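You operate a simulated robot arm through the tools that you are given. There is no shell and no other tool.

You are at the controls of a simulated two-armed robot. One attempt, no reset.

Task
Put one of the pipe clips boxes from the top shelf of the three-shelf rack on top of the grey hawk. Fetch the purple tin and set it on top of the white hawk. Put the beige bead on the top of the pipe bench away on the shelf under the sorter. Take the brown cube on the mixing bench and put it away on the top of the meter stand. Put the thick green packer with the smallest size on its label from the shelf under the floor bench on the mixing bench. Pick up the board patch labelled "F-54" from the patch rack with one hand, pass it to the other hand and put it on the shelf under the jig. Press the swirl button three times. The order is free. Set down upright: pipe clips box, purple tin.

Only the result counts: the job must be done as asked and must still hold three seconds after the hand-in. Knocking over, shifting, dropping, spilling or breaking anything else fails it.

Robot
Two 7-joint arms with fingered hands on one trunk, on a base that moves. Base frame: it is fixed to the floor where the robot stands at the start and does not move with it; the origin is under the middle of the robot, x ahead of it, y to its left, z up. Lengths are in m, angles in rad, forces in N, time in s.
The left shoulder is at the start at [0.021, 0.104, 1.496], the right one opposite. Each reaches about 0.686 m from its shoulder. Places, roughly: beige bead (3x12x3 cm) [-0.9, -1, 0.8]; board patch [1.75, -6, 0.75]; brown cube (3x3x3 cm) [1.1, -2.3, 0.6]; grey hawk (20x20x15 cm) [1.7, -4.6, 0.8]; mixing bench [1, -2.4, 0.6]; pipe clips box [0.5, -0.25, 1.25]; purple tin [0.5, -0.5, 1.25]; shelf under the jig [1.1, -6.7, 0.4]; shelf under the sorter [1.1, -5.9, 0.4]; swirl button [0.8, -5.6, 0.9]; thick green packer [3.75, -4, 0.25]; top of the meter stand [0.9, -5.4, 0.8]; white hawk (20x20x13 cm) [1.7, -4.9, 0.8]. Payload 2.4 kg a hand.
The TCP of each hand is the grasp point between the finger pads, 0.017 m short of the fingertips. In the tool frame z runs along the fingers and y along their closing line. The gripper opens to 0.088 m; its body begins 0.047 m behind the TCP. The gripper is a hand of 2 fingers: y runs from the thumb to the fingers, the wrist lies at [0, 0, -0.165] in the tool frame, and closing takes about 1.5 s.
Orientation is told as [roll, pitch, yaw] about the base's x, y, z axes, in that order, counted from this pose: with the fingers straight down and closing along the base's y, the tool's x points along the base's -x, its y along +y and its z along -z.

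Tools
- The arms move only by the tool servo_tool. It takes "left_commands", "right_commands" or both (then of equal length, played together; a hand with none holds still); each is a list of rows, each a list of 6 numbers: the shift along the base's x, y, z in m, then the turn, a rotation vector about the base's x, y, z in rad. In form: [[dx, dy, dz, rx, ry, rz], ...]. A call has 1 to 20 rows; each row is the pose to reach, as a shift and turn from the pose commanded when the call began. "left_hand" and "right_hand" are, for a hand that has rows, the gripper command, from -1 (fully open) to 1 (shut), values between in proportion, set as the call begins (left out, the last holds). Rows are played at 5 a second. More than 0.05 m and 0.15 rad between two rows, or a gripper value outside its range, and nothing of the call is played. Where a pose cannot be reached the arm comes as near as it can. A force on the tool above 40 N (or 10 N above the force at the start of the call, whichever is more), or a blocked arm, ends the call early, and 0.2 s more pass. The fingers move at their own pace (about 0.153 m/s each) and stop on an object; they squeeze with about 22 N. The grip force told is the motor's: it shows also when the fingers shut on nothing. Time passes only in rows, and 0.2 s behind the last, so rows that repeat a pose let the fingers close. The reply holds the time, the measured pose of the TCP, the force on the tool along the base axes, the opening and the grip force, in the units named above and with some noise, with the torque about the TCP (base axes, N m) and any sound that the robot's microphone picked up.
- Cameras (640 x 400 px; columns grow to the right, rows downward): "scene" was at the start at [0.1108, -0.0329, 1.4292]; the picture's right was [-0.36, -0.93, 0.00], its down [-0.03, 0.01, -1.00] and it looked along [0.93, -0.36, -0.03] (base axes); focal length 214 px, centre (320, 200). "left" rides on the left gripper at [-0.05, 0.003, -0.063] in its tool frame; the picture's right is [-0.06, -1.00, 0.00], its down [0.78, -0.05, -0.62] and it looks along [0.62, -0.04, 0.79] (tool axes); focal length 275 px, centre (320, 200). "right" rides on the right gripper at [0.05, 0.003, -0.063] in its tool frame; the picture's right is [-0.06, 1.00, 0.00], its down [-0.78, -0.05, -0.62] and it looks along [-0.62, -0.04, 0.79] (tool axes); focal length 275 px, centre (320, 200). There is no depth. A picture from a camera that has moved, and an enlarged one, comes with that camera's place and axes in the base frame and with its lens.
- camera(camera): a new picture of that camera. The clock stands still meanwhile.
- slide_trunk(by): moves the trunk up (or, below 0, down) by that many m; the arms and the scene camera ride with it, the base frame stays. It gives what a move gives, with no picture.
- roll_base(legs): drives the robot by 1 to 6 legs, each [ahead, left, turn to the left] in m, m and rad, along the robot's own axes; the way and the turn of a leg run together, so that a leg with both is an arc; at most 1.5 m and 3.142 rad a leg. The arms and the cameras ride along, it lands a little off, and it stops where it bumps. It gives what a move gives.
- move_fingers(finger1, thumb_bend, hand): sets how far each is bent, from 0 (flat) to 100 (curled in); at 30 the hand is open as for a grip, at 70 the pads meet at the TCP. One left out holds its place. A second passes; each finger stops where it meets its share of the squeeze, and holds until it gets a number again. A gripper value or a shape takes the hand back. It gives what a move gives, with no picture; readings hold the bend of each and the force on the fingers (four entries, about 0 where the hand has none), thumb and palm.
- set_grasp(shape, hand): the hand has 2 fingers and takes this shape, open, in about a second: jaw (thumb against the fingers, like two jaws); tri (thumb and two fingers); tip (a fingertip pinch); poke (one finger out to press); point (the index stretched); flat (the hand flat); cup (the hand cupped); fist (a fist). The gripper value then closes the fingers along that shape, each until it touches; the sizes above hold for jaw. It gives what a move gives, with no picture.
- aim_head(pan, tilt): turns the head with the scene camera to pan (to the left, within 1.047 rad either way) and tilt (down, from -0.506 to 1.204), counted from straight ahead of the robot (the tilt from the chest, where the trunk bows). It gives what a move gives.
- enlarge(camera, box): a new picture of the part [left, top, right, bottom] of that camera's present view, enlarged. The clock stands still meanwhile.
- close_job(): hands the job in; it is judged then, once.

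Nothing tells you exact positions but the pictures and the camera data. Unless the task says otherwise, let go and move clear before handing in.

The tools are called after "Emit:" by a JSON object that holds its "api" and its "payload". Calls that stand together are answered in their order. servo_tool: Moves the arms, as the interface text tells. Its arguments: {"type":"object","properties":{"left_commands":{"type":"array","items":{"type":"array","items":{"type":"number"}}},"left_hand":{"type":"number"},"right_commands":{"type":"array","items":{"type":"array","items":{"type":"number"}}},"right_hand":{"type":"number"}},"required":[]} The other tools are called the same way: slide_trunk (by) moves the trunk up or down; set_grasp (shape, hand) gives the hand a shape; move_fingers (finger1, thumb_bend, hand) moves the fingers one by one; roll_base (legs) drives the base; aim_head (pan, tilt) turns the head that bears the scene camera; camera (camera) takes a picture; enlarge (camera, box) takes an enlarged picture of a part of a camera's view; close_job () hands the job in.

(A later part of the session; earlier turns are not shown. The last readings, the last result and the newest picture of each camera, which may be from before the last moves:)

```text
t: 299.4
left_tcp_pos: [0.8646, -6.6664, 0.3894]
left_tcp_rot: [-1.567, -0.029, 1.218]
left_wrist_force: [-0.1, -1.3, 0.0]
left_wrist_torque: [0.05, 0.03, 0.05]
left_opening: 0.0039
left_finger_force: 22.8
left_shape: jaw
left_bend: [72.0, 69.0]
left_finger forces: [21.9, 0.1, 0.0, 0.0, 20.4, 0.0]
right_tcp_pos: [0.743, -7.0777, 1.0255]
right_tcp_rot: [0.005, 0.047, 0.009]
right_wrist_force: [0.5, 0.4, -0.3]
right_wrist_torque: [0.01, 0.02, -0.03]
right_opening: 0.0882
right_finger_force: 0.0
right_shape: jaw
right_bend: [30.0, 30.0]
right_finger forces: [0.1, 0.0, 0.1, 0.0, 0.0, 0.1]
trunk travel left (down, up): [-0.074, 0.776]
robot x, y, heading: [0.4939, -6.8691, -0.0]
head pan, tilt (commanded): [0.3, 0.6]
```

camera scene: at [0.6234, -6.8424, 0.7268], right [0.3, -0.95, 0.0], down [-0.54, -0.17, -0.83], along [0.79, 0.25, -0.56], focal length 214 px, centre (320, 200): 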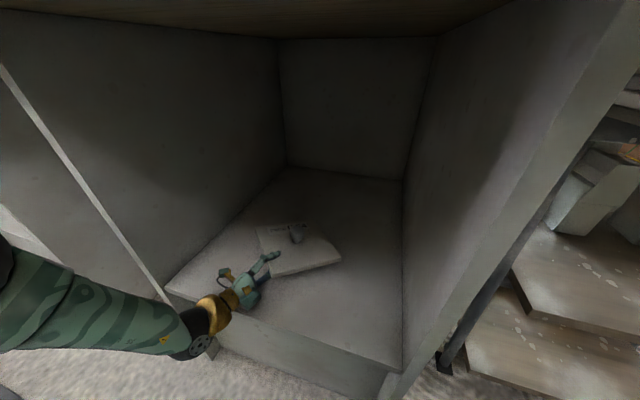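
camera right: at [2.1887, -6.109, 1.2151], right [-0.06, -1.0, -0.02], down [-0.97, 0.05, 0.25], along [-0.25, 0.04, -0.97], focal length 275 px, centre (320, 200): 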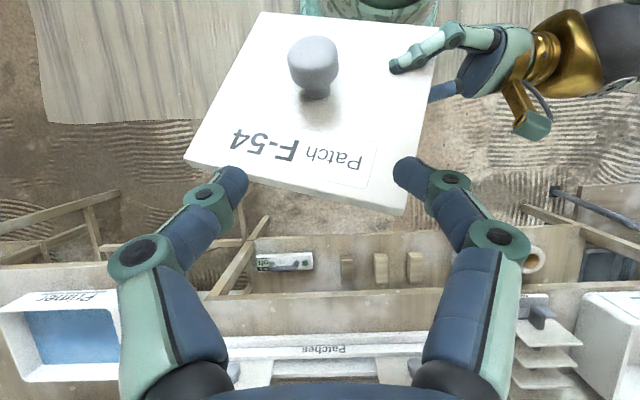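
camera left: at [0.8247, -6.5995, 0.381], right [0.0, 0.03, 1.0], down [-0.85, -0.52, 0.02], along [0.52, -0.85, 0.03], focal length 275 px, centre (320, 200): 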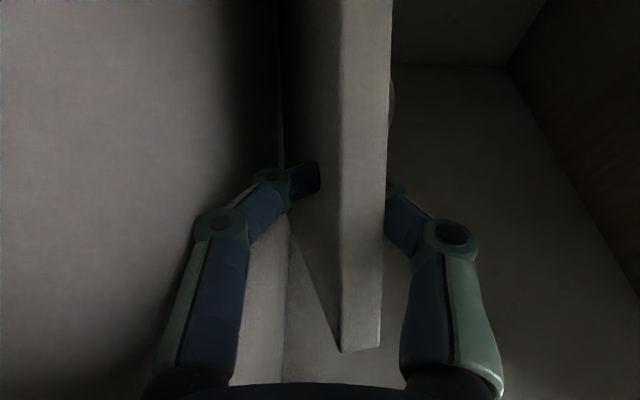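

The shelf is actually at z≈0.34 and the hand's lower knuckle touched it; the board is roughly level ~4 cm above. I'll pitch the fingers down so the board's far edge rests on the shelf before releasing.

Emit:
{"api": "servo_tool", "payload": {"left_commands": [[0, 0, 0.003, 0.03, 0.08, 0], [0, 0, 0.005, 0.06, 0.16, 0], [0, 0, 0.005, 0.087, 0.235, 0]]}}

Emit:
{"api": "enlarge", "payload": {"camera": "scene", "box": [160, 190, 400, 340]}}

```text
t: 300.2
left_tcp_pos: [0.8667, -6.6684, 0.3968]
left_tcp_rot: [-1.321, -0.029, 1.21]
left_wrist_force: [-0.6, 0.8, -0.4]
left_wrist_torque: [0.04, -0.06, -0.02]
left_opening: 0.0056
left_finger_force: 22.5
left_shape: jaw
left_bend: [72.0, 71.0]
left_finger forces: [22.3, 0.0, 0.1, 0.0, 21.3, 0.0]
right_tcp_pos: [0.7416, -7.0778, 1.025]
right_tcp_rot: [0.003, 0.047, 0.007]
right_wrist_force: [0.3, -0.4, -0.1]
right_wrist_torque: [0.01, -0.02, -0.02]
right_opening: 0.0877
right_finger_force: 0.0
right_shape: jaw
right_bend: [30.0, 30.0]
right_finger forces: [0.1, 0.1, 0.0, 0.0, 0.1, 0.0]
trunk travel left (down, up): [-0.074, 0.776]
robot x, y, heading: [0.4983, -6.8662, 0.004]
head pan, tilt (commanded): [0.3, 0.6]
```

```text
2.67 times, centred on (280, 265) of scene
camera zoom: at [0.6246, -6.842, 0.7266], right [0.3, -0.95, 0.0], down [-0.54, -0.17, -0.82], along [0.79, 0.25, -0.57], focal length 572 px, centre (427, 27)
```

zoom: 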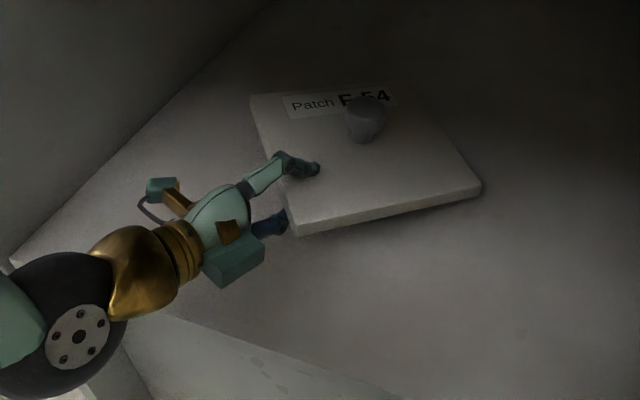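

The board's far side is resting on the shelf. Opening the left hand gently and lowering slightly.

Emit:
{"api": "servo_tool", "payload": {"left_commands": [[0, 0, 0, 0, 0, 0], [0, 0, 0, 0, 0, 0], [0, 0, -0.004, 0, 0, 0], [0, 0, -0.008, 0, 0, 0]], "left_hand": 0.35}}

Emit:
{"api": "enlarge", "payload": {"camera": "scene", "box": [160, 190, 400, 340]}}

Emit:
{"api": "camera", "payload": {"camera": "left"}}

```text
t: 301.2
left_tcp_pos: [0.8659, -6.6683, 0.388]
left_tcp_rot: [-1.321, -0.029, 1.213]
left_wrist_force: [-1.4, 1.0, 2.9]
left_wrist_torque: [0.09, 0.16, 0.04]
left_opening: 0.0282
left_finger_force: 0.2
left_shape: jaw
left_bend: [73.0, 70.0]
left_finger forces: [6.0, 0.0, 0.1, 0.0, 0.1, 0.0]
right_tcp_pos: [0.7406, -7.0776, 1.0251]
right_tcp_rot: [0.004, 0.048, 0.009]
right_wrist_force: [-0.1, 0.0, -0.1]
right_wrist_torque: [-0.01, 0.0, -0.05]
right_opening: 0.0879
right_finger_force: 0.0
right_shape: jaw
right_bend: [30.0, 30.0]
right_finger forces: [0.0, 0.0, 0.0, 0.1, 0.1, 0.0]
trunk travel left (down, up): [-0.074, 0.776]
robot x, y, heading: [0.4962, -6.8668, 0.002]
head pan, tilt (commanded): [0.3, 0.6]
```

```text
2.67 times, centred on (280, 265) of scene
camera zoom: at [0.6244, -6.842, 0.7268], right [0.3, -0.95, 0.0], down [-0.54, -0.17, -0.83], along [0.79, 0.25, -0.56], focal length 572 px, centre (427, 27)
```

zoom: 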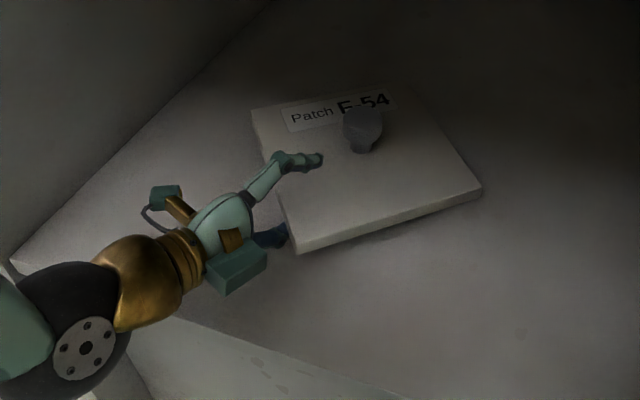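

```text
taken
camera left: at [0.8261, -6.6001, 0.4021], right [0.24, -0.05, 0.97], down [-0.83, -0.53, 0.18], along [0.51, -0.84, -0.17], focal length 275 px, centre (320, 200)
```

left: 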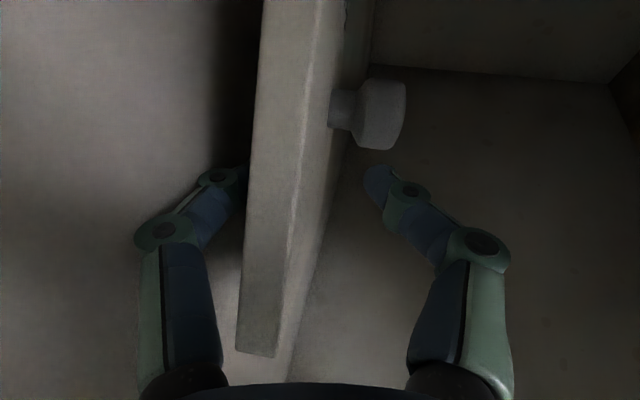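

Board now rests on the lower finger just above the shelf. Withdrawing the hand straight back.

Emit:
{"api": "servo_tool", "payload": {"left_commands": [[-0.014, 0.005, 0.001, 0, 0, 0], [-0.028, 0.01, 0.002, 0, 0, 0], [-0.042, 0.0155, 0.002, 0, 0, 0], [-0.056, 0.021, 0.002, 0, 0, 0]]}}

Emit:
{"api": "enlarge", "payload": {"camera": "scene", "box": [160, 190, 400, 340]}}

```text
t: 302.2
left_tcp_pos: [0.8096, -6.6478, 0.3896]
left_tcp_rot: [-1.32, -0.028, 1.211]
left_wrist_force: [0.0, -0.6, -0.2]
left_wrist_torque: [0.01, 0.0, 0.0]
left_opening: 0.0301
left_finger_force: 0.0
left_shape: jaw
left_bend: [73.0, 70.0]
left_finger forces: [1.4, 0.1, 0.0, 0.0, 0.1, 0.0]
right_tcp_pos: [0.7415, -7.0777, 1.0256]
right_tcp_rot: [0.003, 0.046, 0.009]
right_wrist_force: [0.3, -0.2, -0.5]
right_wrist_torque: [0.04, 0.0, -0.03]
right_opening: 0.0878
right_finger_force: 0.1
right_shape: jaw
right_bend: [30.0, 30.0]
right_finger forces: [0.1, 0.1, 0.1, 0.1, 0.0, 0.0]
trunk travel left (down, up): [-0.074, 0.776]
robot x, y, heading: [0.498, -6.8609, 0.007]
head pan, tilt (commanded): [0.3, 0.6]
```

```text
2.67 times, centred on (280, 265) of scene
camera zoom: at [0.6246, -6.842, 0.7266], right [0.3, -0.95, 0.0], down [-0.54, -0.17, -0.82], along [0.79, 0.25, -0.57], focal length 572 px, centre (427, 27)
```

zoom: 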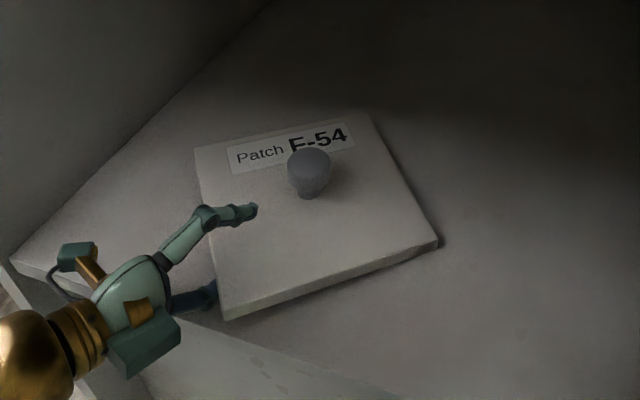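

The board got dragged along with the finger. I'll push it back in slowly (it moves with the finger), then withdraw quickly so it slips off.

Emit:
{"api": "servo_tool", "payload": {"left_commands": [[0, 0, 0, 0, 0, 0], [0, 0, 0, 0, 0, 0], [0.013, -0.005, 0, 0, 0, 0], [0.026, -0.01, 0, 0, 0, 0], [0.039, -0.0145, 0, 0, 0, 0], [0.052, -0.019, 0, 0, 0, 0], [0.065, -0.024, 0, 0, 0, 0], [0.075, -0.028, 0, 0, 0, 0]], "left_hand": -0.2}}

Emit:
{"api": "enlarge", "payload": {"camera": "scene", "box": [160, 190, 400, 340]}}

Emit:
{"api": "camera", "payload": {"camera": "left"}}

```text
t: 304.0
left_tcp_pos: [0.884, -6.6753, 0.39]
left_tcp_rot: [-1.322, -0.029, 1.212]
left_wrist_force: [-3.8, 1.7, 7.8]
left_wrist_torque: [0.08, 0.16, 0.01]
left_opening: 0.045
left_finger_force: 0.1
left_shape: jaw
left_bend: [73.0, 70.0]
left_finger forces: [10.1, 0.1, 0.0, 0.0, 0.1, 0.0]
right_tcp_pos: [0.7414, -7.0782, 1.0246]
right_tcp_rot: [0.004, 0.046, 0.01]
right_wrist_force: [-0.8, 0.6, 0.8]
right_wrist_torque: [0.01, 0.05, 0.01]
right_opening: 0.0881
right_finger_force: 0.1
right_shape: jaw
right_bend: [30.0, 30.0]
right_finger forces: [0.0, 0.0, 0.1, 0.1, 0.0, 0.0]
trunk travel left (down, up): [-0.074, 0.776]
robot x, y, heading: [0.4937, -6.8683, 0.006]
head pan, tilt (commanded): [0.3, 0.6]
```

```text
2.67 times, centred on (280, 265) of scene
camera zoom: at [0.6242, -6.8421, 0.7268], right [0.3, -0.95, 0.0], down [-0.54, -0.17, -0.83], along [0.79, 0.25, -0.56], focal length 572 px, centre (427, 27)
```

zoom: 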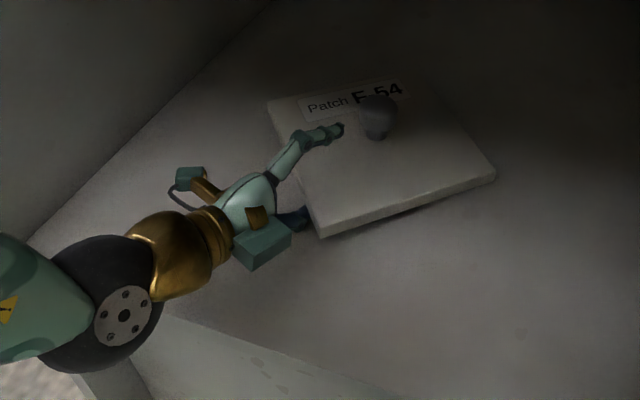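

```text
taken
camera left: at [0.8441, -6.6079, 0.4045], right [0.24, -0.06, 0.97], down [-0.83, -0.53, 0.18], along [0.51, -0.84, -0.17], focal length 275 px, centre (320, 200)
```

left: 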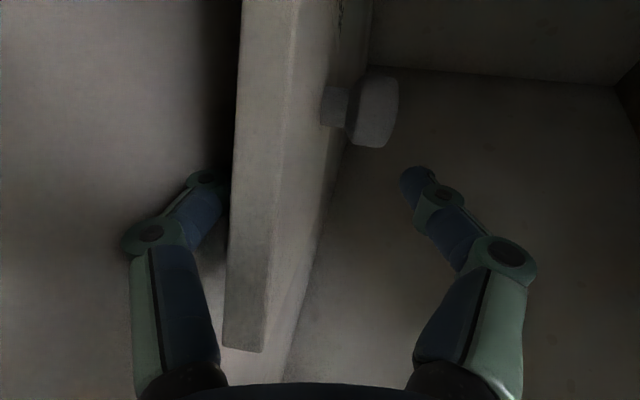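

Board is back inside. Now a quick withdrawal.

Emit:
{"api": "servo_tool", "payload": {"left_commands": [[-0.0465, 0.0172, 0, 0, 0, 0], [-0.093, 0.0344, 0.002, 0, 0, 0]]}}

Emit:
{"api": "enlarge", "payload": {"camera": "scene", "box": [160, 190, 400, 340]}}

Emit:
{"api": "camera", "payload": {"camera": "left"}}

```text
t: 304.6
left_tcp_pos: [0.7922, -6.6398, 0.3892]
left_tcp_rot: [-1.321, -0.028, 1.21]
left_wrist_force: [2.0, -1.1, 4.8]
left_wrist_torque: [0.0, -0.04, -0.01]
left_opening: 0.0424
left_finger_force: 0.1
left_shape: jaw
left_bend: [73.0, 70.0]
left_finger forces: [4.6, 0.0, 0.0, 0.0, 0.1, 0.0]
right_tcp_pos: [0.7405, -7.0783, 1.0244]
right_tcp_rot: [0.005, 0.048, 0.009]
right_wrist_force: [0.1, -0.5, -0.1]
right_wrist_torque: [0.0, 0.0, 0.01]
right_opening: 0.0881
right_finger_force: 0.1
right_shape: jaw
right_bend: [30.0, 30.0]
right_finger forces: [0.0, 0.0, 0.1, 0.1, 0.0, 0.1]
trunk travel left (down, up): [-0.074, 0.776]
robot x, y, heading: [0.4943, -6.8638, 0.013]
head pan, tilt (commanded): [0.3, 0.6]
```

```text
2.67 times, centred on (280, 265) of scene
camera zoom: at [0.6246, -6.8422, 0.7266], right [0.3, -0.95, 0.0], down [-0.54, -0.17, -0.83], along [0.79, 0.25, -0.57], focal length 572 px, centre (427, 27)
```

zoom: 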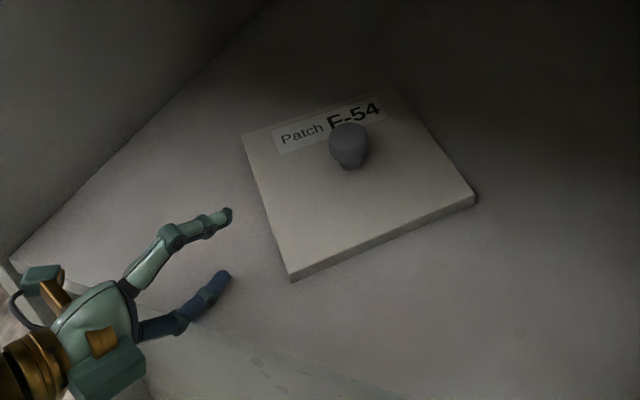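

```text
taken
camera left: at [0.7514, -6.571, 0.4032], right [0.24, -0.05, 0.97], down [-0.83, -0.53, 0.18], along [0.51, -0.84, -0.17], focal length 275 px, centre (320, 200)
```

left: 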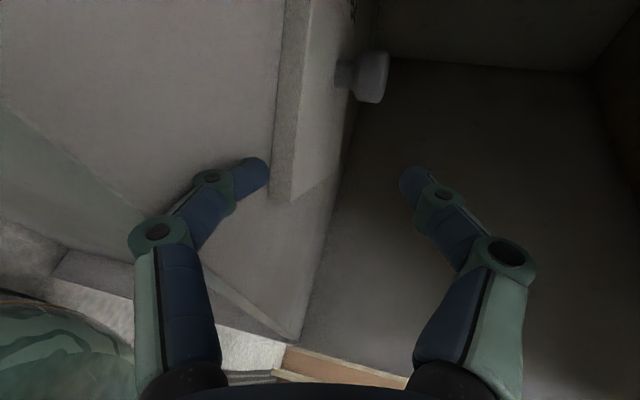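

F-54 lies flat on the jig shelf. Backing away and restoring the left arm to its neutral pose by reversing the earlier rotations.

Emit:
{"api": "servo_tool", "payload": {"left_commands": [[-0.01, 0.004, 0.01, 0, 0, 0], [-0.02, 0.008, 0.02, 0, 0, 0]]}}

Emit:
{"api": "roll_base", "payload": {"legs": [[-0.42, 0, 0]]}}

Emit:
{"api": "slide_trunk", "payload": {"by": 0.25}}

Emit:
{"api": "servo_tool", "payload": {"left_commands": [[0, 0, 0, -0.044, -0.118, 0], [0, 0, 0, -0.087, -0.235, 0]]}}

Emit:
{"api": "servo_tool", "payload": {"left_commands": [[0, 0, -0.005, 0.13, 0, 0], [0, 0, -0.01, 0.26, 0, 0], [0, 0, -0.015, 0.39, 0, 0], [0, 0, -0.02, 0.52, 0, 0], [0, 0, -0.025, 0.65, 0, 0], [0, 0, -0.03, 0.78, 0, 0], [0, 0, -0.035, 0.91, 0, 0], [0, 0, -0.04, 1.04, 0, 0], [0, 0, -0.05, 1.17, 0, 0], [0, 0, -0.06, 1.3, 0, 0], [0, 0, -0.07, 1.43, 0, 0], [0, 0, -0.07, 1.56, 0, 0]], "left_hand": -1}}

```text
t: 305.2
left_tcp_pos: [0.7731, -6.6323, 0.4092]
left_tcp_rot: [-1.321, -0.028, 1.212]
left_wrist_force: [-0.6, 0.2, -0.3]
left_wrist_torque: [0.01, 0.02, -0.02]
left_opening: 0.0524
left_finger_force: 0.1
left_shape: jaw
left_bend: [71.0, 70.0]
left_finger forces: [0.1, 0.0, 0.1, 0.1, 0.0, 0.0]
right_tcp_pos: [0.7419, -7.0779, 1.0253]
right_tcp_rot: [0.004, 0.048, 0.011]
right_wrist_force: [-0.1, 0.7, 0.8]
right_wrist_torque: [0.0, 0.0, 0.01]
right_opening: 0.0876
right_finger_force: 0.1
right_shape: jaw
right_bend: [30.0, 30.0]
right_finger forces: [0.0, 0.1, 0.0, 0.1, 0.1, 0.1]
trunk travel left (down, up): [-0.074, 0.776]
robot x, y, heading: [0.4987, -6.8675, 0.008]
head pan, tilt (commanded): [0.3, 0.6]
```

```text
t: 307.8
left_tcp_pos: [0.3537, -6.6343, 0.4089]
left_tcp_rot: [-1.321, -0.028, 1.203]
left_wrist_force: [0.3, -0.9, 0.4]
left_wrist_torque: [0.02, 0.0, 0.02]
left_opening: 0.0524
left_finger_force: 0.1
left_shape: jaw
left_bend: [71.0, 70.0]
left_finger forces: [0.0, 0.0, 0.0, 0.0, 0.0, 0.1]
right_tcp_pos: [0.3185, -7.0804, 1.0251]
right_tcp_rot: [0.005, 0.048, 0.002]
right_wrist_force: [0.1, -0.2, 0.0]
right_wrist_torque: [-0.01, -0.03, 0.01]
right_opening: 0.0879
right_finger_force: 0.1
right_shape: jaw
right_bend: [30.0, 30.0]
right_finger forces: [0.0, 0.0, 0.0, 0.0, 0.0, 0.0]
trunk travel left (down, up): [-0.074, 0.776]
robot x, y, heading: [0.0785, -6.8705, -0.001]
head pan, tilt (commanded): [0.3, 0.6]
```

```text
t: 310.4
left_tcp_pos: [0.3547, -6.6344, 0.6602]
left_tcp_rot: [-1.319, -0.026, 1.202]
left_wrist_force: [0.2, -0.3, 0.5]
left_wrist_torque: [0.02, -0.01, -0.01]
left_opening: 0.0526
left_finger_force: 0.3
left_shape: jaw
left_bend: [71.0, 70.0]
left_finger forces: [0.1, 0.1, 0.0, 0.1, 0.0, 0.0]
right_tcp_pos: [0.3183, -7.0809, 1.2738]
right_tcp_rot: [0.004, 0.047, -0.001]
right_wrist_force: [-0.3, 0.4, 0.4]
right_wrist_torque: [0.02, -0.02, 0.0]
right_opening: 0.0881
right_finger_force: 0.0
right_shape: jaw
right_bend: [30.0, 30.0]
right_finger forces: [0.0, 0.0, 0.0, 0.0, 0.1, 0.1]
trunk travel left (down, up): [-0.324, 0.526]
robot x, y, heading: [0.0786, -6.8699, -0.005]
head pan, tilt (commanded): [0.3, 0.6]
```

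```text
t: 311.0
left_tcp_pos: [0.3538, -6.6352, 0.6594]
left_tcp_rot: [-1.574, -0.031, 1.212]
left_wrist_force: [0.4, 0.7, 0.2]
left_wrist_torque: [-0.02, 0.03, -0.01]
left_opening: 0.0526
left_finger_force: 0.0
left_shape: jaw
left_bend: [71.0, 70.0]
left_finger forces: [0.0, 0.1, 0.0, 0.0, 0.1, 0.0]
right_tcp_pos: [0.3197, -7.0806, 1.2753]
right_tcp_rot: [0.004, 0.045, -0.001]
right_wrist_force: [0.6, 0.4, 0.1]
right_wrist_torque: [-0.01, 0.03, -0.01]
right_opening: 0.0877
right_finger_force: 0.0
right_shape: jaw
right_bend: [30.0, 30.0]
right_finger forces: [0.0, 0.0, 0.1, 0.0, 0.1, 0.1]
trunk travel left (down, up): [-0.324, 0.526]
robot x, y, heading: [0.0767, -6.865, -0.008]
head pan, tilt (commanded): [0.3, 0.6]
```

```text
t: 313.6
left_tcp_pos: [0.3543, -6.6344, 0.5894]
left_tcp_rot: [0.054, -1.21, -0.064]
left_wrist_force: [-0.3, -0.2, 0.7]
left_wrist_torque: [-0.04, 0.01, 0.02]
left_opening: 0.0881
left_finger_force: 0.0
left_shape: jaw
left_bend: [30.0, 30.0]
left_finger forces: [0.0, 0.0, 0.0, 0.0, 0.0, 0.0]
right_tcp_pos: [0.3193, -7.0806, 1.2751]
right_tcp_rot: [0.003, 0.048, 0.0]
right_wrist_force: [-0.9, -0.5, 0.7]
right_wrist_torque: [-0.02, 0.03, 0.01]
right_opening: 0.0879
right_finger_force: 0.1
right_shape: jaw
right_bend: [30.0, 30.0]
right_finger forces: [0.0, 0.1, 0.0, 0.1, 0.0, 0.0]
trunk travel left (down, up): [-0.324, 0.526]
robot x, y, heading: [0.0767, -6.8621, -0.002]
head pan, tilt (commanded): [0.3, 0.6]
```

Left arm un-rolled fine. Un-pitching and raising it to neutral.

Emit:
{"api": "servo_tool", "payload": {"left_commands": [[0, 0, 0, 0, 0.13, 0], [0, 0, 0, 0, 0.26, 0], [0, 0, 0, 0, 0.39, 0], [0, 0, 0, 0, 0.52, 0], [0, 0, 0, 0, 0.65, 0], [0, 0, 0, 0, 0.78, 0], [0, 0, 0, 0, 0.91, 0], [0, 0, 0, 0, 1.04, 0], [0, 0, 0, 0, 1.21, 0]]}}

Emit:
{"api": "servo_tool", "payload": {"left_commands": [[0, 0, 0.04, 0, 0, 0.02], [0, 0, 0.08, 0, 0, 0.04], [0, 0, 0.12, 0, 0, 0.06], [0, 0, 0.16, 0, 0, 0.06], [0, 0, 0.2, 0, 0, 0.06], [-0.01, 0, 0.24, 0, 0, 0.06], [-0.02, 0, 0.28, 0, 0, 0.06], [-0.03, 0, 0.32, 0, 0, 0.06], [-0.04, 0, 0.36, 0, 0, 0.06], [-0.05, 0, 0.4, 0, 0, 0.06]]}}

Emit:
{"api": "roll_base", "payload": {"legs": [[-0.2, 0, 0], [0, 1.15, 0]]}}

Emit:
{"api": "aim_head", "payload": {"pan": 0.1, "tilt": 0.4}}

Emit:
{"api": "camera", "payload": {"camera": "scene"}}

```text
refused: row 9 steps farther than a row can; nothing moved
```

```text
t: 315.8
left_tcp_pos: [0.3418, -6.5888, 0.8586]
left_tcp_rot: [0.05, -1.21, 0.002]
left_wrist_force: [0.1, 0.2, 0.2]
left_wrist_torque: [-0.05, -0.01, 0.0]
left_opening: 0.0879
left_finger_force: 0.1
left_shape: jaw
left_bend: [30.0, 30.0]
left_finger forces: [0.0, 0.0, 0.0, 0.0, 0.0, 0.0]
left hand out of reach, approached as far as the arm can: row 7, 8, 9, 10
right_tcp_pos: [0.3205, -7.0798, 1.275]
right_tcp_rot: [0.004, 0.049, -0.002]
right_wrist_force: [0.2, -0.4, -0.4]
right_wrist_torque: [-0.04, 0.01, -0.02]
right_opening: 0.0879
right_finger_force: 0.0
right_shape: jaw
right_bend: [30.0, 30.0]
right_finger forces: [0.1, 0.1, 0.1, 0.0, 0.0, 0.0]
trunk travel left (down, up): [-0.324, 0.526]
robot x, y, heading: [0.0717, -6.8717, -0.003]
head pan, tilt (commanded): [0.3, 0.6]
```

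```text
t: 322.8
left_tcp_pos: [0.1508, -5.4553, 0.8593]
left_tcp_rot: [0.05, -1.211, -0.008]
left_wrist_force: [0.3, 0.6, 0.2]
left_wrist_torque: [-0.03, -0.02, -0.02]
left_opening: 0.0881
left_finger_force: 0.0
left_shape: jaw
left_bend: [30.0, 30.0]
left_finger forces: [0.0, 0.0, 0.1, 0.0, 0.1, 0.0]
right_tcp_pos: [0.1247, -5.9471, 1.2753]
right_tcp_rot: [0.005, 0.046, -0.01]
right_wrist_force: [-0.2, 0.0, -1.1]
right_wrist_torque: [0.01, 0.03, 0.02]
right_opening: 0.0877
right_finger_force: 0.1
right_shape: jaw
right_bend: [30.0, 30.0]
right_finger forces: [0.0, 0.0, 0.0, 0.1, 0.0, 0.0]
trunk travel left (down, up): [-0.324, 0.526]
robot x, y, heading: [-0.1195, -5.7357, -0.011]
head pan, tilt (commanded): [0.3, 0.6]
```

```text
t: 323.5
left_tcp_pos: [0.1514, -5.4565, 0.8582]
left_tcp_rot: [0.051, -1.21, -0.007]
left_wrist_force: [0.5, -0.2, 0.0]
left_wrist_torque: [0.0, 0.02, -0.02]
left_opening: 0.088
left_finger_force: 0.1
left_shape: jaw
left_bend: [30.0, 30.0]
left_finger forces: [0.0, 0.1, 0.1, 0.0, 0.0, 0.0]
right_tcp_pos: [0.1237, -5.9473, 1.2756]
right_tcp_rot: [0.003, 0.046, -0.012]
right_wrist_force: [0.8, -0.4, 0.6]
right_wrist_torque: [0.03, 0.01, 0.04]
right_opening: 0.088
right_finger_force: 0.1
right_shape: jaw
right_bend: [30.0, 30.0]
right_finger forces: [0.1, 0.0, 0.0, 0.0, 0.0, 0.0]
trunk travel left (down, up): [-0.324, 0.526]
robot x, y, heading: [-0.1184, -5.7372, -0.016]
head pan, tilt (commanded): [0.099, 0.4]
```

```text
taken
camera scene: at [0.0073, -5.7267, 0.9921], right [0.09, -1.0, 0.0], down [-0.39, -0.03, -0.92], along [0.92, 0.08, -0.39], focal length 214 px, centre (320, 200)
```

scene: 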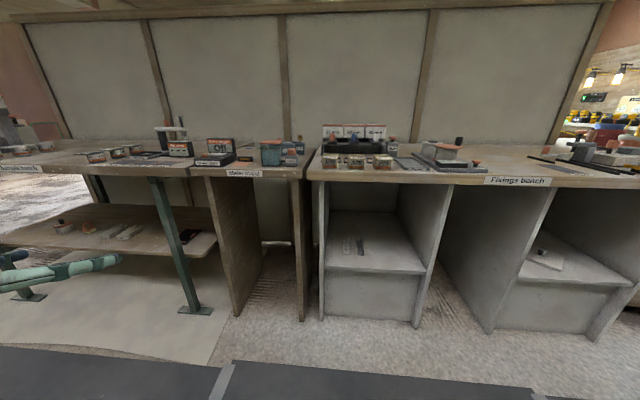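

Board patch is visible on the jig shelf. Now zooming on the meter stand area to find the swirl button.

Emit:
{"api": "enlarge", "payload": {"camera": "scene", "box": [150, 115, 340, 234]}}

Emit:
{"api": "enlarge", "payload": {"camera": "scene", "box": [300, 115, 490, 234]}}

```text
3.36 times, centred on (245, 174) of scene
camera zoom: at [0.0073, -5.7267, 0.9921], right [0.09, -1.0, 0.0], down [-0.39, -0.03, -0.92], along [0.92, 0.08, -0.39], focal length 721 px, centre (572, 286)
```

zoom: 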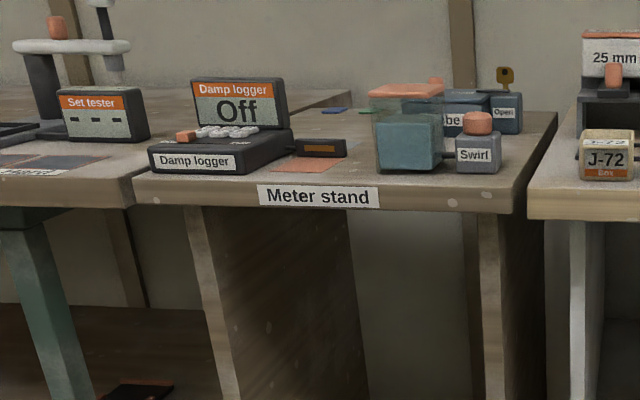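

```text
3.36 times, centred on (395, 174) of scene
camera zoom: at [0.0073, -5.7267, 0.9921], right [0.09, -1.0, 0.0], down [-0.39, -0.03, -0.92], along [0.92, 0.08, -0.39], focal length 721 px, centre (68, 286)
```

zoom: 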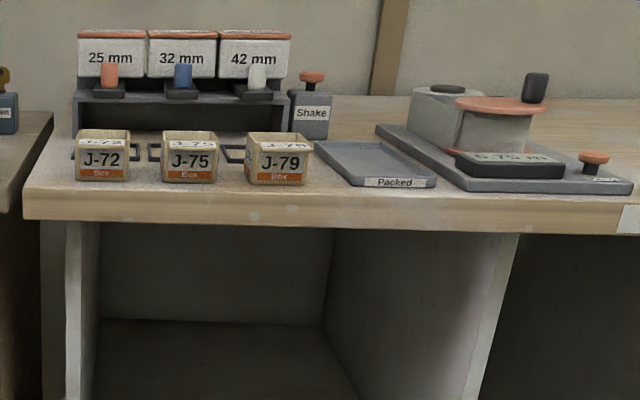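

Found it: a small "Swirl" box with an orange push dome on top, right-front of the meter stand. First I restore the left arm: lower, un-pitch, then raise.

Emit:
{"api": "servo_tool", "payload": {"left_commands": [[0, 0, -0.04, 0, 0, 0], [0, 0, -0.08, 0, 0, 0], [0, 0, -0.12, 0, 0.05, 0], [0, 0, -0.16, 0, 0.15, 0], [0, 0, -0.2, 0, 0.28, 0], [0, 0, -0.22, 0, 0.41, 0], [0, 0, -0.22, 0, 0.54, 0], [0, 0, -0.22, 0, 0.67, 0], [0, 0, -0.22, 0, 0.8, 0], [0, 0, -0.22, 0, 0.93, 0], [0, 0, -0.22, 0, 1.06, 0], [0, 0, -0.22, 0, 1.2, 0]]}}

Emit:
{"api": "servo_tool", "payload": {"left_commands": [[0, 0, 0.05, 0, 0, 0], [0, 0, 0.1, 0, 0, 0], [0, 0, 0.15, 0, 0, 0], [0, 0, 0.2, 0, 0, 0], [0, 0, 0.25, 0, 0, 0], [0, 0, 0.3, 0, 0, 0], [0, 0, 0.35, 0, 0, 0], [0, 0, 0.4, 0, 0, 0], [0, 0, 0.45, 0, 0, 0], [0, 0, 0.5, 0, 0, 0]]}}

```text
t: 326.1
left_tcp_pos: [0.1216, -5.4875, 0.6137]
left_tcp_rot: [0.046, -0.027, 0.005]
left_wrist_force: [0.0, -0.1, -0.3]
left_wrist_torque: [0.01, 0.02, 0.0]
left_opening: 0.088
left_finger_force: 0.0
left_shape: jaw
left_bend: [30.0, 30.0]
left_finger forces: [0.0, 0.0, 0.1, 0.0, 0.0, 0.0]
left hand out of reach, approached as far as the arm can: row 12
right_tcp_pos: [0.124, -5.9478, 1.2751]
right_tcp_rot: [0.003, 0.047, -0.012]
right_wrist_force: [0.1, 0.8, 0.0]
right_wrist_torque: [0.02, 0.0, -0.01]
right_opening: 0.0879
right_finger_force: 0.0
right_shape: jaw
right_bend: [30.0, 30.0]
right_finger forces: [0.1, 0.0, 0.1, 0.0, 0.1, 0.0]
trunk travel left (down, up): [-0.324, 0.526]
robot x, y, heading: [-0.1158, -5.7328, -0.012]
head pan, tilt (commanded): [0.099, 0.4]
```

```text
t: 328.3
left_tcp_pos: [0.1374, -5.6122, 0.8861]
left_tcp_rot: [0.045, -0.012, 0.0]
left_wrist_force: [0.2, 0.0, -0.2]
left_wrist_torque: [-0.01, 0.01, 0.01]
left_opening: 0.088
left_finger_force: 0.0
left_shape: jaw
left_bend: [30.0, 30.0]
left_finger forces: [0.1, 0.0, 0.1, 0.0, 0.1, 0.0]
left hand out of reach, approached as far as the arm can: row 1, 2, 3, 4, 5, 6, 7, 8, 9, 10
right_tcp_pos: [0.1241, -5.9478, 1.2749]
right_tcp_rot: [0.001, 0.048, -0.011]
right_wrist_force: [0.2, 0.6, -0.6]
right_wrist_torque: [0.01, -0.01, -0.01]
right_opening: 0.0881
right_finger_force: 0.0
right_shape: jaw
right_bend: [30.0, 30.0]
right_finger forces: [0.1, 0.1, 0.1, 0.0, 0.1, 0.1]
trunk travel left (down, up): [-0.324, 0.526]
robot x, y, heading: [-0.1152, -5.7335, -0.017]
head pan, tilt (commanded): [0.099, 0.4]
```

The left arm is in an awkward elbow configuration. I'll go forward and low with fingers down (the known good transit pose), then raise again.

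Emit:
{"api": "servo_tool", "payload": {"left_commands": [[0.01, 0.005, -0.04, 0, 0, 0], [0.02, 0.01, -0.08, 0, 0, 0], [0.035, 0.02, -0.12, 0, 0, 0], [0.05, 0.03, -0.16, 0, 0, 0], [0.07, 0.04, -0.2, 0, 0, 0], [0.09, 0.05, -0.24, 0, 0, 0], [0.11, 0.06, -0.28, 0, 0, 0], [0.13, 0.067, -0.31, 0, 0, 0], [0.15, 0.067, -0.34, 0, 0, 0]]}}

Emit:
{"api": "servo_tool", "payload": {"left_commands": [[0, 0, 0.05, 0, 0, 0], [0, 0, 0.1, 0, 0, 0], [0, 0, 0.15, 0, 0, 0], [0, 0, 0.2, 0, 0, 0], [0, 0, 0.25, 0, 0, 0], [0, 0, 0.3, 0, 0, 0], [0, 0, 0.35, 0, 0, 0], [0, 0, 0.4, 0, 0, 0], [0, 0, 0.45, 0, 0, 0], [0, 0, 0.5, 0, 0, 0]]}}

```text
t: 330.3
left_tcp_pos: [0.1826, -5.5731, 0.5984]
left_tcp_rot: [0.045, -0.034, 0.006]
left_wrist_force: [-0.3, -0.2, -0.3]
left_wrist_torque: [0.02, -0.02, 0.02]
left_opening: 0.0879
left_finger_force: 0.0
left_shape: jaw
left_bend: [30.0, 30.0]
left_finger forces: [0.0, 0.1, 0.1, 0.0, 0.0, 0.0]
left hand out of reach, approached as far as the arm can: row 1, 2, 3, 4, 5, 6, 7, 8, 9
right_tcp_pos: [0.1247, -5.9486, 1.2741]
right_tcp_rot: [0.003, 0.047, -0.008]
right_wrist_force: [-0.2, 0.0, -0.4]
right_wrist_torque: [-0.01, 0.02, -0.02]
right_opening: 0.0877
right_finger_force: 0.1
right_shape: jaw
right_bend: [30.0, 30.0]
right_finger forces: [0.1, 0.1, 0.0, 0.0, 0.0, 0.0]
trunk travel left (down, up): [-0.324, 0.526]
robot x, y, heading: [-0.1167, -5.7308, -0.011]
head pan, tilt (commanded): [0.099, 0.4]
```

```text
t: 332.7
left_tcp_pos: [0.1216, -5.5983, 1.003]
left_tcp_rot: [0.342, 0.276, 0.075]
left_wrist_force: [0.0, -0.1, -0.1]
left_wrist_torque: [-0.02, 0.0, -0.01]
left_opening: 0.0878
left_finger_force: 0.0
left_shape: jaw
left_bend: [30.0, 30.0]
left_finger forces: [0.1, 0.0, 0.0, 0.0, 0.1, 0.1]
left hand out of reach, approached as far as the arm can: row 1, 2, 3, 4, 5, 6, 7, 8, 9, 10
right_tcp_pos: [0.1241, -5.9483, 1.2751]
right_tcp_rot: [0.003, 0.047, -0.01]
right_wrist_force: [1.2, -0.6, -0.1]
right_wrist_torque: [0.0, 0.03, 0.02]
right_opening: 0.0879
right_finger_force: 0.1
right_shape: jaw
right_bend: [30.0, 30.0]
right_finger forces: [0.0, 0.0, 0.0, 0.0, 0.0, 0.0]
trunk travel left (down, up): [-0.324, 0.526]
robot x, y, heading: [-0.1181, -5.7364, -0.016]
head pan, tilt (commanded): [0.099, 0.4]
stopped in row 10 (left hand): the arm was blocked; the commanded pose is now the measured one
```

The left arm got blocked (probably near its own body). Let me look at it.

Emit:
{"api": "aim_head", "payload": {"pan": 0.5, "tilt": 0.3}}

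Emit:
{"api": "camera", "payload": {"camera": "scene"}}

Emit:
{"api": "camera", "payload": {"camera": "left"}}

Emit:
{"api": "camera", "payload": {"camera": "right"}}

```text
t: 333.6
left_tcp_pos: [0.1218, -5.5981, 1.0025]
left_tcp_rot: [0.339, 0.274, 0.078]
left_wrist_force: [0.0, 0.4, -0.9]
left_wrist_torque: [0.02, -0.04, 0.02]
left_opening: 0.0881
left_finger_force: 0.1
left_shape: jaw
left_bend: [30.0, 30.0]
left_finger forces: [0.0, 0.0, 0.0, 0.0, 0.1, 0.1]
right_tcp_pos: [0.1253, -5.9477, 1.2747]
right_tcp_rot: [0.003, 0.047, -0.009]
right_wrist_force: [0.3, 0.4, -0.3]
right_wrist_torque: [0.0, -0.02, -0.02]
right_opening: 0.0877
right_finger_force: 0.1
right_shape: jaw
right_bend: [30.0, 30.0]
right_finger forces: [0.0, 0.0, 0.0, 0.0, 0.0, 0.0]
trunk travel left (down, up): [-0.324, 0.526]
robot x, y, heading: [-0.1186, -5.7327, -0.016]
head pan, tilt (commanded): [0.499, 0.3]
```

```text
taken
camera scene: at [-0.0022, -5.6912, 1.0014], right [0.47, -0.88, 0.0], down [-0.26, -0.14, -0.96], along [0.85, 0.44, -0.3], focal length 214 px, centre (320, 200)
```

scene: 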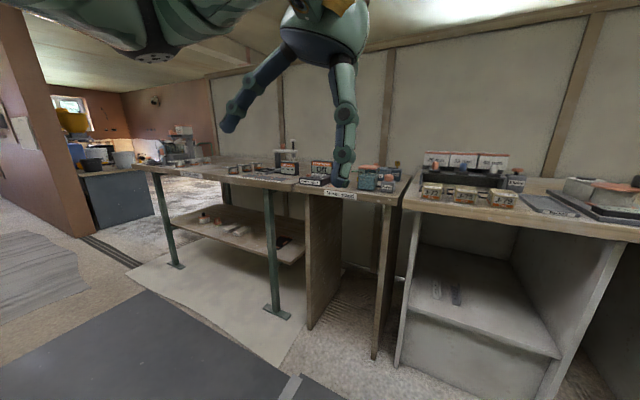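

```text
taken
camera left: at [0.1875, -5.6114, 1.0474], right [0.04, -0.94, -0.34], down [-0.58, -0.3, 0.76], along [-0.81, 0.16, -0.56], focal length 275 px, centre (320, 200)
```

left: 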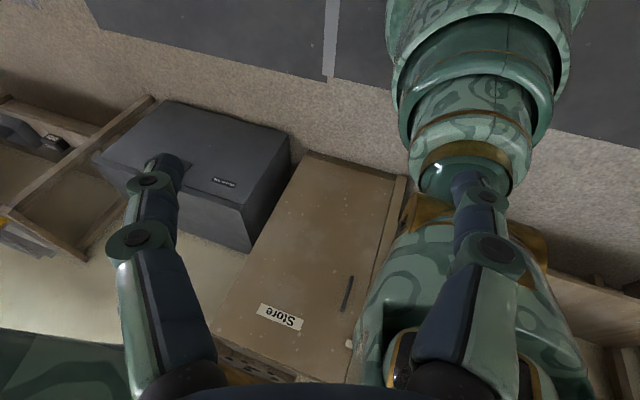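

```text
taken
camera right: at [0.0775, -5.9446, 1.3424], right [0.07, 1.0, 0.0], down [0.81, -0.06, 0.58], along [0.58, -0.04, -0.81], focal length 275 px, centre (320, 200)
```

right: 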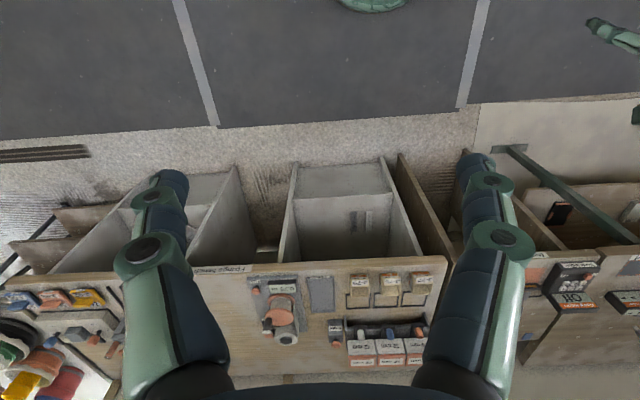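

The forearm looks back to its usual elbow-out posture. Straightening the hand and moving it outward/forward.

Emit:
{"api": "servo_tool", "payload": {"left_commands": [[0.03, 0.02, 0.0, -0.1, -0.08, -0.02], [0.06, 0.04, 0.0, -0.2, -0.16, -0.04], [0.09, 0.06, 0.0, -0.3, -0.24, -0.06], [0.12, 0.08, 0.0, -0.34, -0.275, -0.09], [0.14, 0.09, 0.02, -0.34, -0.275, -0.09]]}}

Emit:
{"api": "camera", "payload": {"camera": "scene"}}

```text
t: 334.8
left_tcp_pos: [0.1297, -5.6246, 1.0226]
left_tcp_rot: [-0.005, -0.002, -0.06]
left_wrist_force: [-0.1, -0.1, -0.4]
left_wrist_torque: [-0.02, 0.01, 0.01]
left_opening: 0.0882
left_finger_force: 0.0
left_shape: jaw
left_bend: [30.0, 30.0]
left_finger forces: [0.1, 0.0, 0.0, 0.0, 0.0, 0.0]
left hand out of reach, approached as far as the arm can: row 1, 2, 3, 4, 5
right_tcp_pos: [0.1236, -5.9484, 1.2755]
right_tcp_rot: [0.002, 0.048, -0.01]
right_wrist_force: [0.4, 0.6, 0.6]
right_wrist_torque: [-0.01, 0.0, -0.02]
right_opening: 0.0879
right_finger_force: 0.0
right_shape: jaw
right_bend: [30.0, 30.0]
right_finger forces: [0.0, 0.1, 0.0, 0.0, 0.0, 0.0]
trunk travel left (down, up): [-0.324, 0.526]
robot x, y, heading: [-0.1189, -5.7333, -0.015]
head pan, tilt (commanded): [0.499, 0.3]
```

```text
taken
camera scene: at [-0.0022, -5.6912, 1.0015], right [0.47, -0.88, 0.0], down [-0.26, -0.14, -0.96], along [0.84, 0.45, -0.3], focal length 214 px, centre (320, 200)
```

scene: 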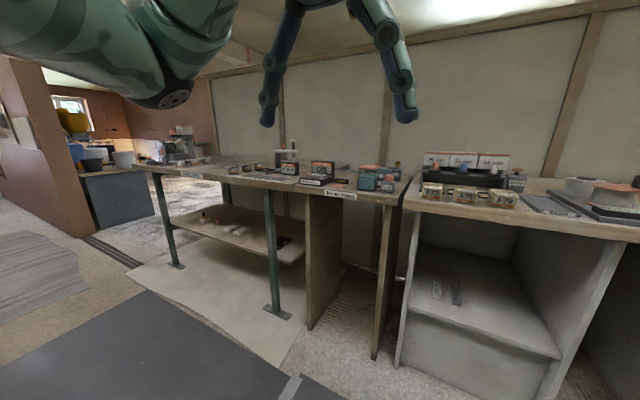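

I'll leave the left arm folded and press the button with the right hand. Moving the base so the button is in front of the right arm.

Emit:
{"api": "roll_base", "payload": {"legs": [[0, 0.38, 0.015], [0.4, 0, 0]]}}

Emit:
{"api": "aim_head", "payload": {"pan": -0.4, "tilt": 0.5}}

Emit:
{"api": "camera", "payload": {"camera": "scene"}}

Emit:
{"api": "camera", "payload": {"camera": "right"}}

```text
t: 339.3
left_tcp_pos: [0.5201, -5.2376, 1.0236]
left_tcp_rot: [-0.006, 0.002, -0.051]
left_wrist_force: [-0.8, -0.4, -0.2]
left_wrist_torque: [0.0, 0.0, 0.01]
left_opening: 0.0882
left_finger_force: 0.0
left_shape: jaw
left_bend: [30.0, 30.0]
left_finger forces: [0.0, 0.0, 0.0, 0.1, 0.1, 0.0]
right_tcp_pos: [0.5193, -5.5617, 1.2759]
right_tcp_rot: [0.005, 0.046, -0.001]
right_wrist_force: [0.6, -0.2, -0.2]
right_wrist_torque: [0.01, 0.01, -0.01]
right_opening: 0.0878
right_finger_force: 0.0
right_shape: jaw
right_bend: [30.0, 30.0]
right_finger forces: [0.0, 0.0, 0.1, 0.0, 0.1, 0.0]
trunk travel left (down, up): [-0.324, 0.526]
robot x, y, heading: [0.2761, -5.35, -0.004]
head pan, tilt (commanded): [0.499, 0.3]
```

```text
t: 340.5
left_tcp_pos: [0.5214, -5.2399, 1.0235]
left_tcp_rot: [-0.006, -0.002, -0.051]
left_wrist_force: [-0.2, -0.5, 0.8]
left_wrist_torque: [-0.01, 0.0, 0.02]
left_opening: 0.0879
left_finger_force: 0.1
left_shape: jaw
left_bend: [30.0, 30.0]
left_finger forces: [0.0, 0.0, 0.0, 0.1, 0.0, 0.0]
right_tcp_pos: [0.5199, -5.5606, 1.2749]
right_tcp_rot: [0.005, 0.046, -0.001]
right_wrist_force: [0.2, -0.4, -0.4]
right_wrist_torque: [-0.03, 0.0, 0.0]
right_opening: 0.0879
right_finger_force: 0.0
right_shape: jaw
right_bend: [30.0, 30.0]
right_finger forces: [0.0, 0.0, 0.1, 0.1, 0.0, 0.0]
trunk travel left (down, up): [-0.324, 0.526]
robot x, y, heading: [0.2752, -5.3516, -0.004]
head pan, tilt (commanded): [-0.4, 0.499]
```

```text
taken
camera scene: at [0.3925, -5.3862, 0.9831], right [-0.39, -0.92, 0.0], down [-0.44, 0.19, -0.88], along [0.81, -0.34, -0.48], focal length 214 px, centre (320, 200)
```

scene: 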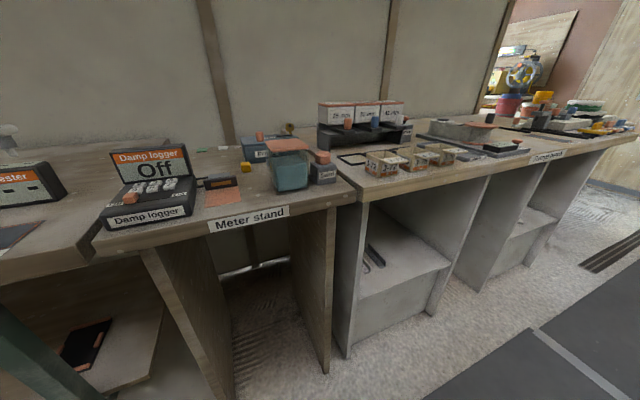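

```text
taken
camera right: at [0.4732, -5.5588, 1.3424], right [0.06, 1.0, 0.0], down [0.81, -0.05, 0.58], along [0.58, -0.04, -0.81], focal length 275 px, centre (320, 200)
```

right: 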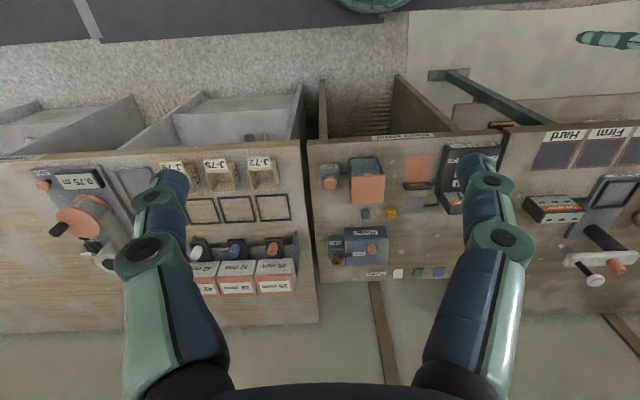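

The right hand camera has a good top view of the meter stand. Zooming.

Emit:
{"api": "enlarge", "payload": {"camera": "right", "box": [300, 125, 500, 250]}}

Emit:
{"api": "enlarge", "payload": {"camera": "scene", "box": [190, 110, 390, 235]}}

```text
3.20 times, centred on (400, 188) of right
camera zoom: at [0.4732, -5.5588, 1.3424], right [0.06, 1.0, 0.0], down [0.81, -0.05, 0.58], along [0.58, -0.04, -0.81], focal length 881 px, centre (64, 240)
```

zoom: 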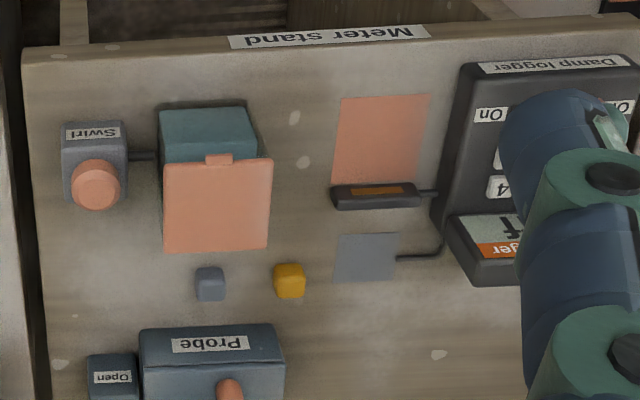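

```text
3.20 times, centred on (290, 172) of scene
camera zoom: at [0.3925, -5.3862, 0.9831], right [-0.39, -0.92, 0.0], down [-0.44, 0.19, -0.88], along [0.81, -0.34, -0.48], focal length 686 px, centre (416, 288)
```

zoom: 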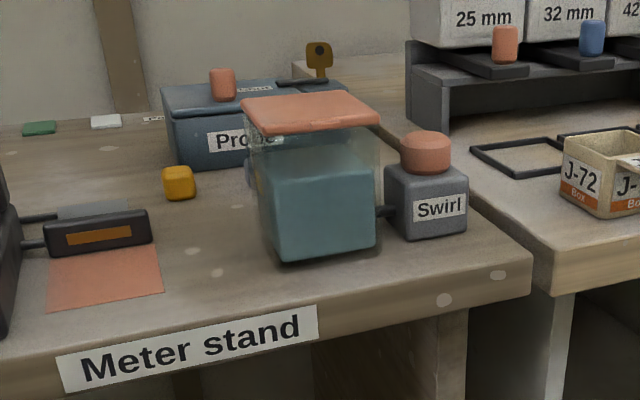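

Swirl dome top is at ≈[0.776, -5.557, 0.860]; the jar beside it ends at y≈-5.515. Driving 12 cm closer and lowering the trunk slightly, then hovering with closed fingers.

Emit:
{"api": "roll_base", "payload": {"legs": [[0.12, 0, 0]]}}

Emit:
{"api": "slide_trunk", "payload": {"by": -0.06}}

Emit:
{"api": "servo_tool", "payload": {"right_commands": [[0.03, 0, -0.03, 0, 0, 0], [0.06, 0, -0.07, 0, 0, 0], [0.09, 0, -0.11, 0, 0, 0], [0.11, 0, -0.15, 0, 0, 0], [0.13, 0, -0.19, 0, 0, 0], [0.13, 0, -0.22, 0, -0.045, 0]], "right_hand": 1}}

Emit:
{"api": "camera", "payload": {"camera": "right"}}

Emit:
{"api": "camera", "payload": {"camera": "scene"}}

```text
t: 341.7
left_tcp_pos: [0.6433, -5.239, 1.0229]
left_tcp_rot: [-0.006, 0.001, -0.051]
left_wrist_force: [0.2, 0.5, 0.6]
left_wrist_torque: [0.01, -0.04, 0.01]
left_opening: 0.0881
left_finger_force: 0.1
left_shape: jaw
left_bend: [30.0, 30.0]
left_finger forces: [0.0, 0.1, 0.0, 0.0, 0.0, 0.0]
right_tcp_pos: [0.6417, -5.5629, 1.2751]
right_tcp_rot: [0.002, 0.046, 0.0]
right_wrist_force: [0.1, -0.1, -0.3]
right_wrist_torque: [-0.01, 0.0, 0.03]
right_opening: 0.088
right_finger_force: 0.1
right_shape: jaw
right_bend: [30.0, 30.0]
right_finger forces: [0.1, 0.1, 0.0, 0.0, 0.0, 0.1]
trunk travel left (down, up): [-0.324, 0.526]
robot x, y, heading: [0.3959, -5.3544, -0.001]
head pan, tilt (commanded): [-0.4, 0.499]
```

```text
t: 342.7
left_tcp_pos: [0.6435, -5.2389, 0.9631]
left_tcp_rot: [-0.007, -0.002, -0.049]
left_wrist_force: [-0.2, -0.2, 0.3]
left_wrist_torque: [0.01, 0.02, -0.01]
left_opening: 0.0877
left_finger_force: 0.1
left_shape: jaw
left_bend: [30.0, 30.0]
left_finger forces: [0.1, 0.0, 0.0, 0.0, 0.0, 0.1]
right_tcp_pos: [0.6429, -5.562, 1.215]
right_tcp_rot: [0.004, 0.046, 0.0]
right_wrist_force: [-1.0, 0.4, -0.9]
right_wrist_torque: [-0.01, -0.03, 0.0]
right_opening: 0.0878
right_finger_force: 0.0
right_shape: jaw
right_bend: [30.0, 30.0]
right_finger forces: [0.0, 0.0, 0.1, 0.0, 0.0, 0.0]
trunk travel left (down, up): [-0.264, 0.586]
robot x, y, heading: [0.3993, -5.3491, -0.002]
head pan, tilt (commanded): [-0.4, 0.499]
```

```text
t: 344.1
left_tcp_pos: [0.644, -5.237, 0.9639]
left_tcp_rot: [-0.006, 0.0, -0.051]
left_wrist_force: [-0.1, 0.8, -0.1]
left_wrist_torque: [0.02, 0.0, 0.0]
left_opening: 0.0881
left_finger_force: 0.1
left_shape: jaw
left_bend: [30.0, 30.0]
left_finger forces: [0.0, 0.0, 0.1, 0.0, 0.0, 0.0]
right_tcp_pos: [0.7752, -5.5625, 0.9921]
right_tcp_rot: [0.005, 0.001, 0.001]
right_wrist_force: [-0.3, 0.5, 0.5]
right_wrist_torque: [0.0, -0.01, -0.02]
right_opening: 0.0002
right_finger_force: 21.6
right_shape: jaw
right_bend: [52.0, 66.0]
right_finger forces: [0.0, 0.0, 0.1, 0.0, 0.0, 0.1]
trunk travel left (down, up): [-0.264, 0.586]
robot x, y, heading: [0.4007, -5.3528, 0.001]
head pan, tilt (commanded): [-0.4, 0.499]
```

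```text
taken
camera right: at [0.7253, -5.5594, 1.0576], right [0.06, 1.0, 0.0], down [0.79, -0.05, 0.62], along [0.62, -0.04, -0.79], focal length 275 px, centre (320, 200)
```

right: 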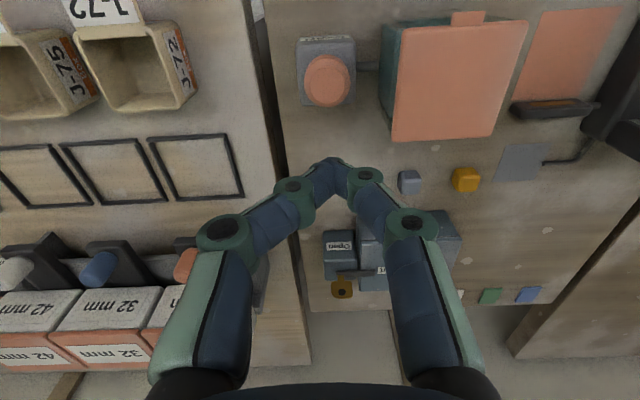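

```text
taken
camera scene: at [0.5173, -5.3867, 0.9229], right [-0.39, -0.92, 0.0], down [-0.44, 0.19, -0.88], along [0.81, -0.34, -0.48], focal length 214 px, centre (320, 200)
```

scene: 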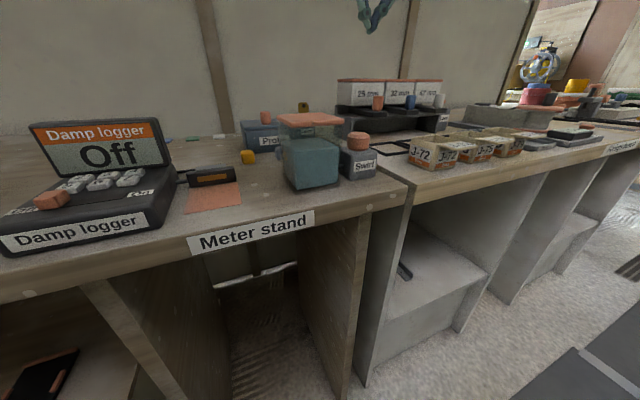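

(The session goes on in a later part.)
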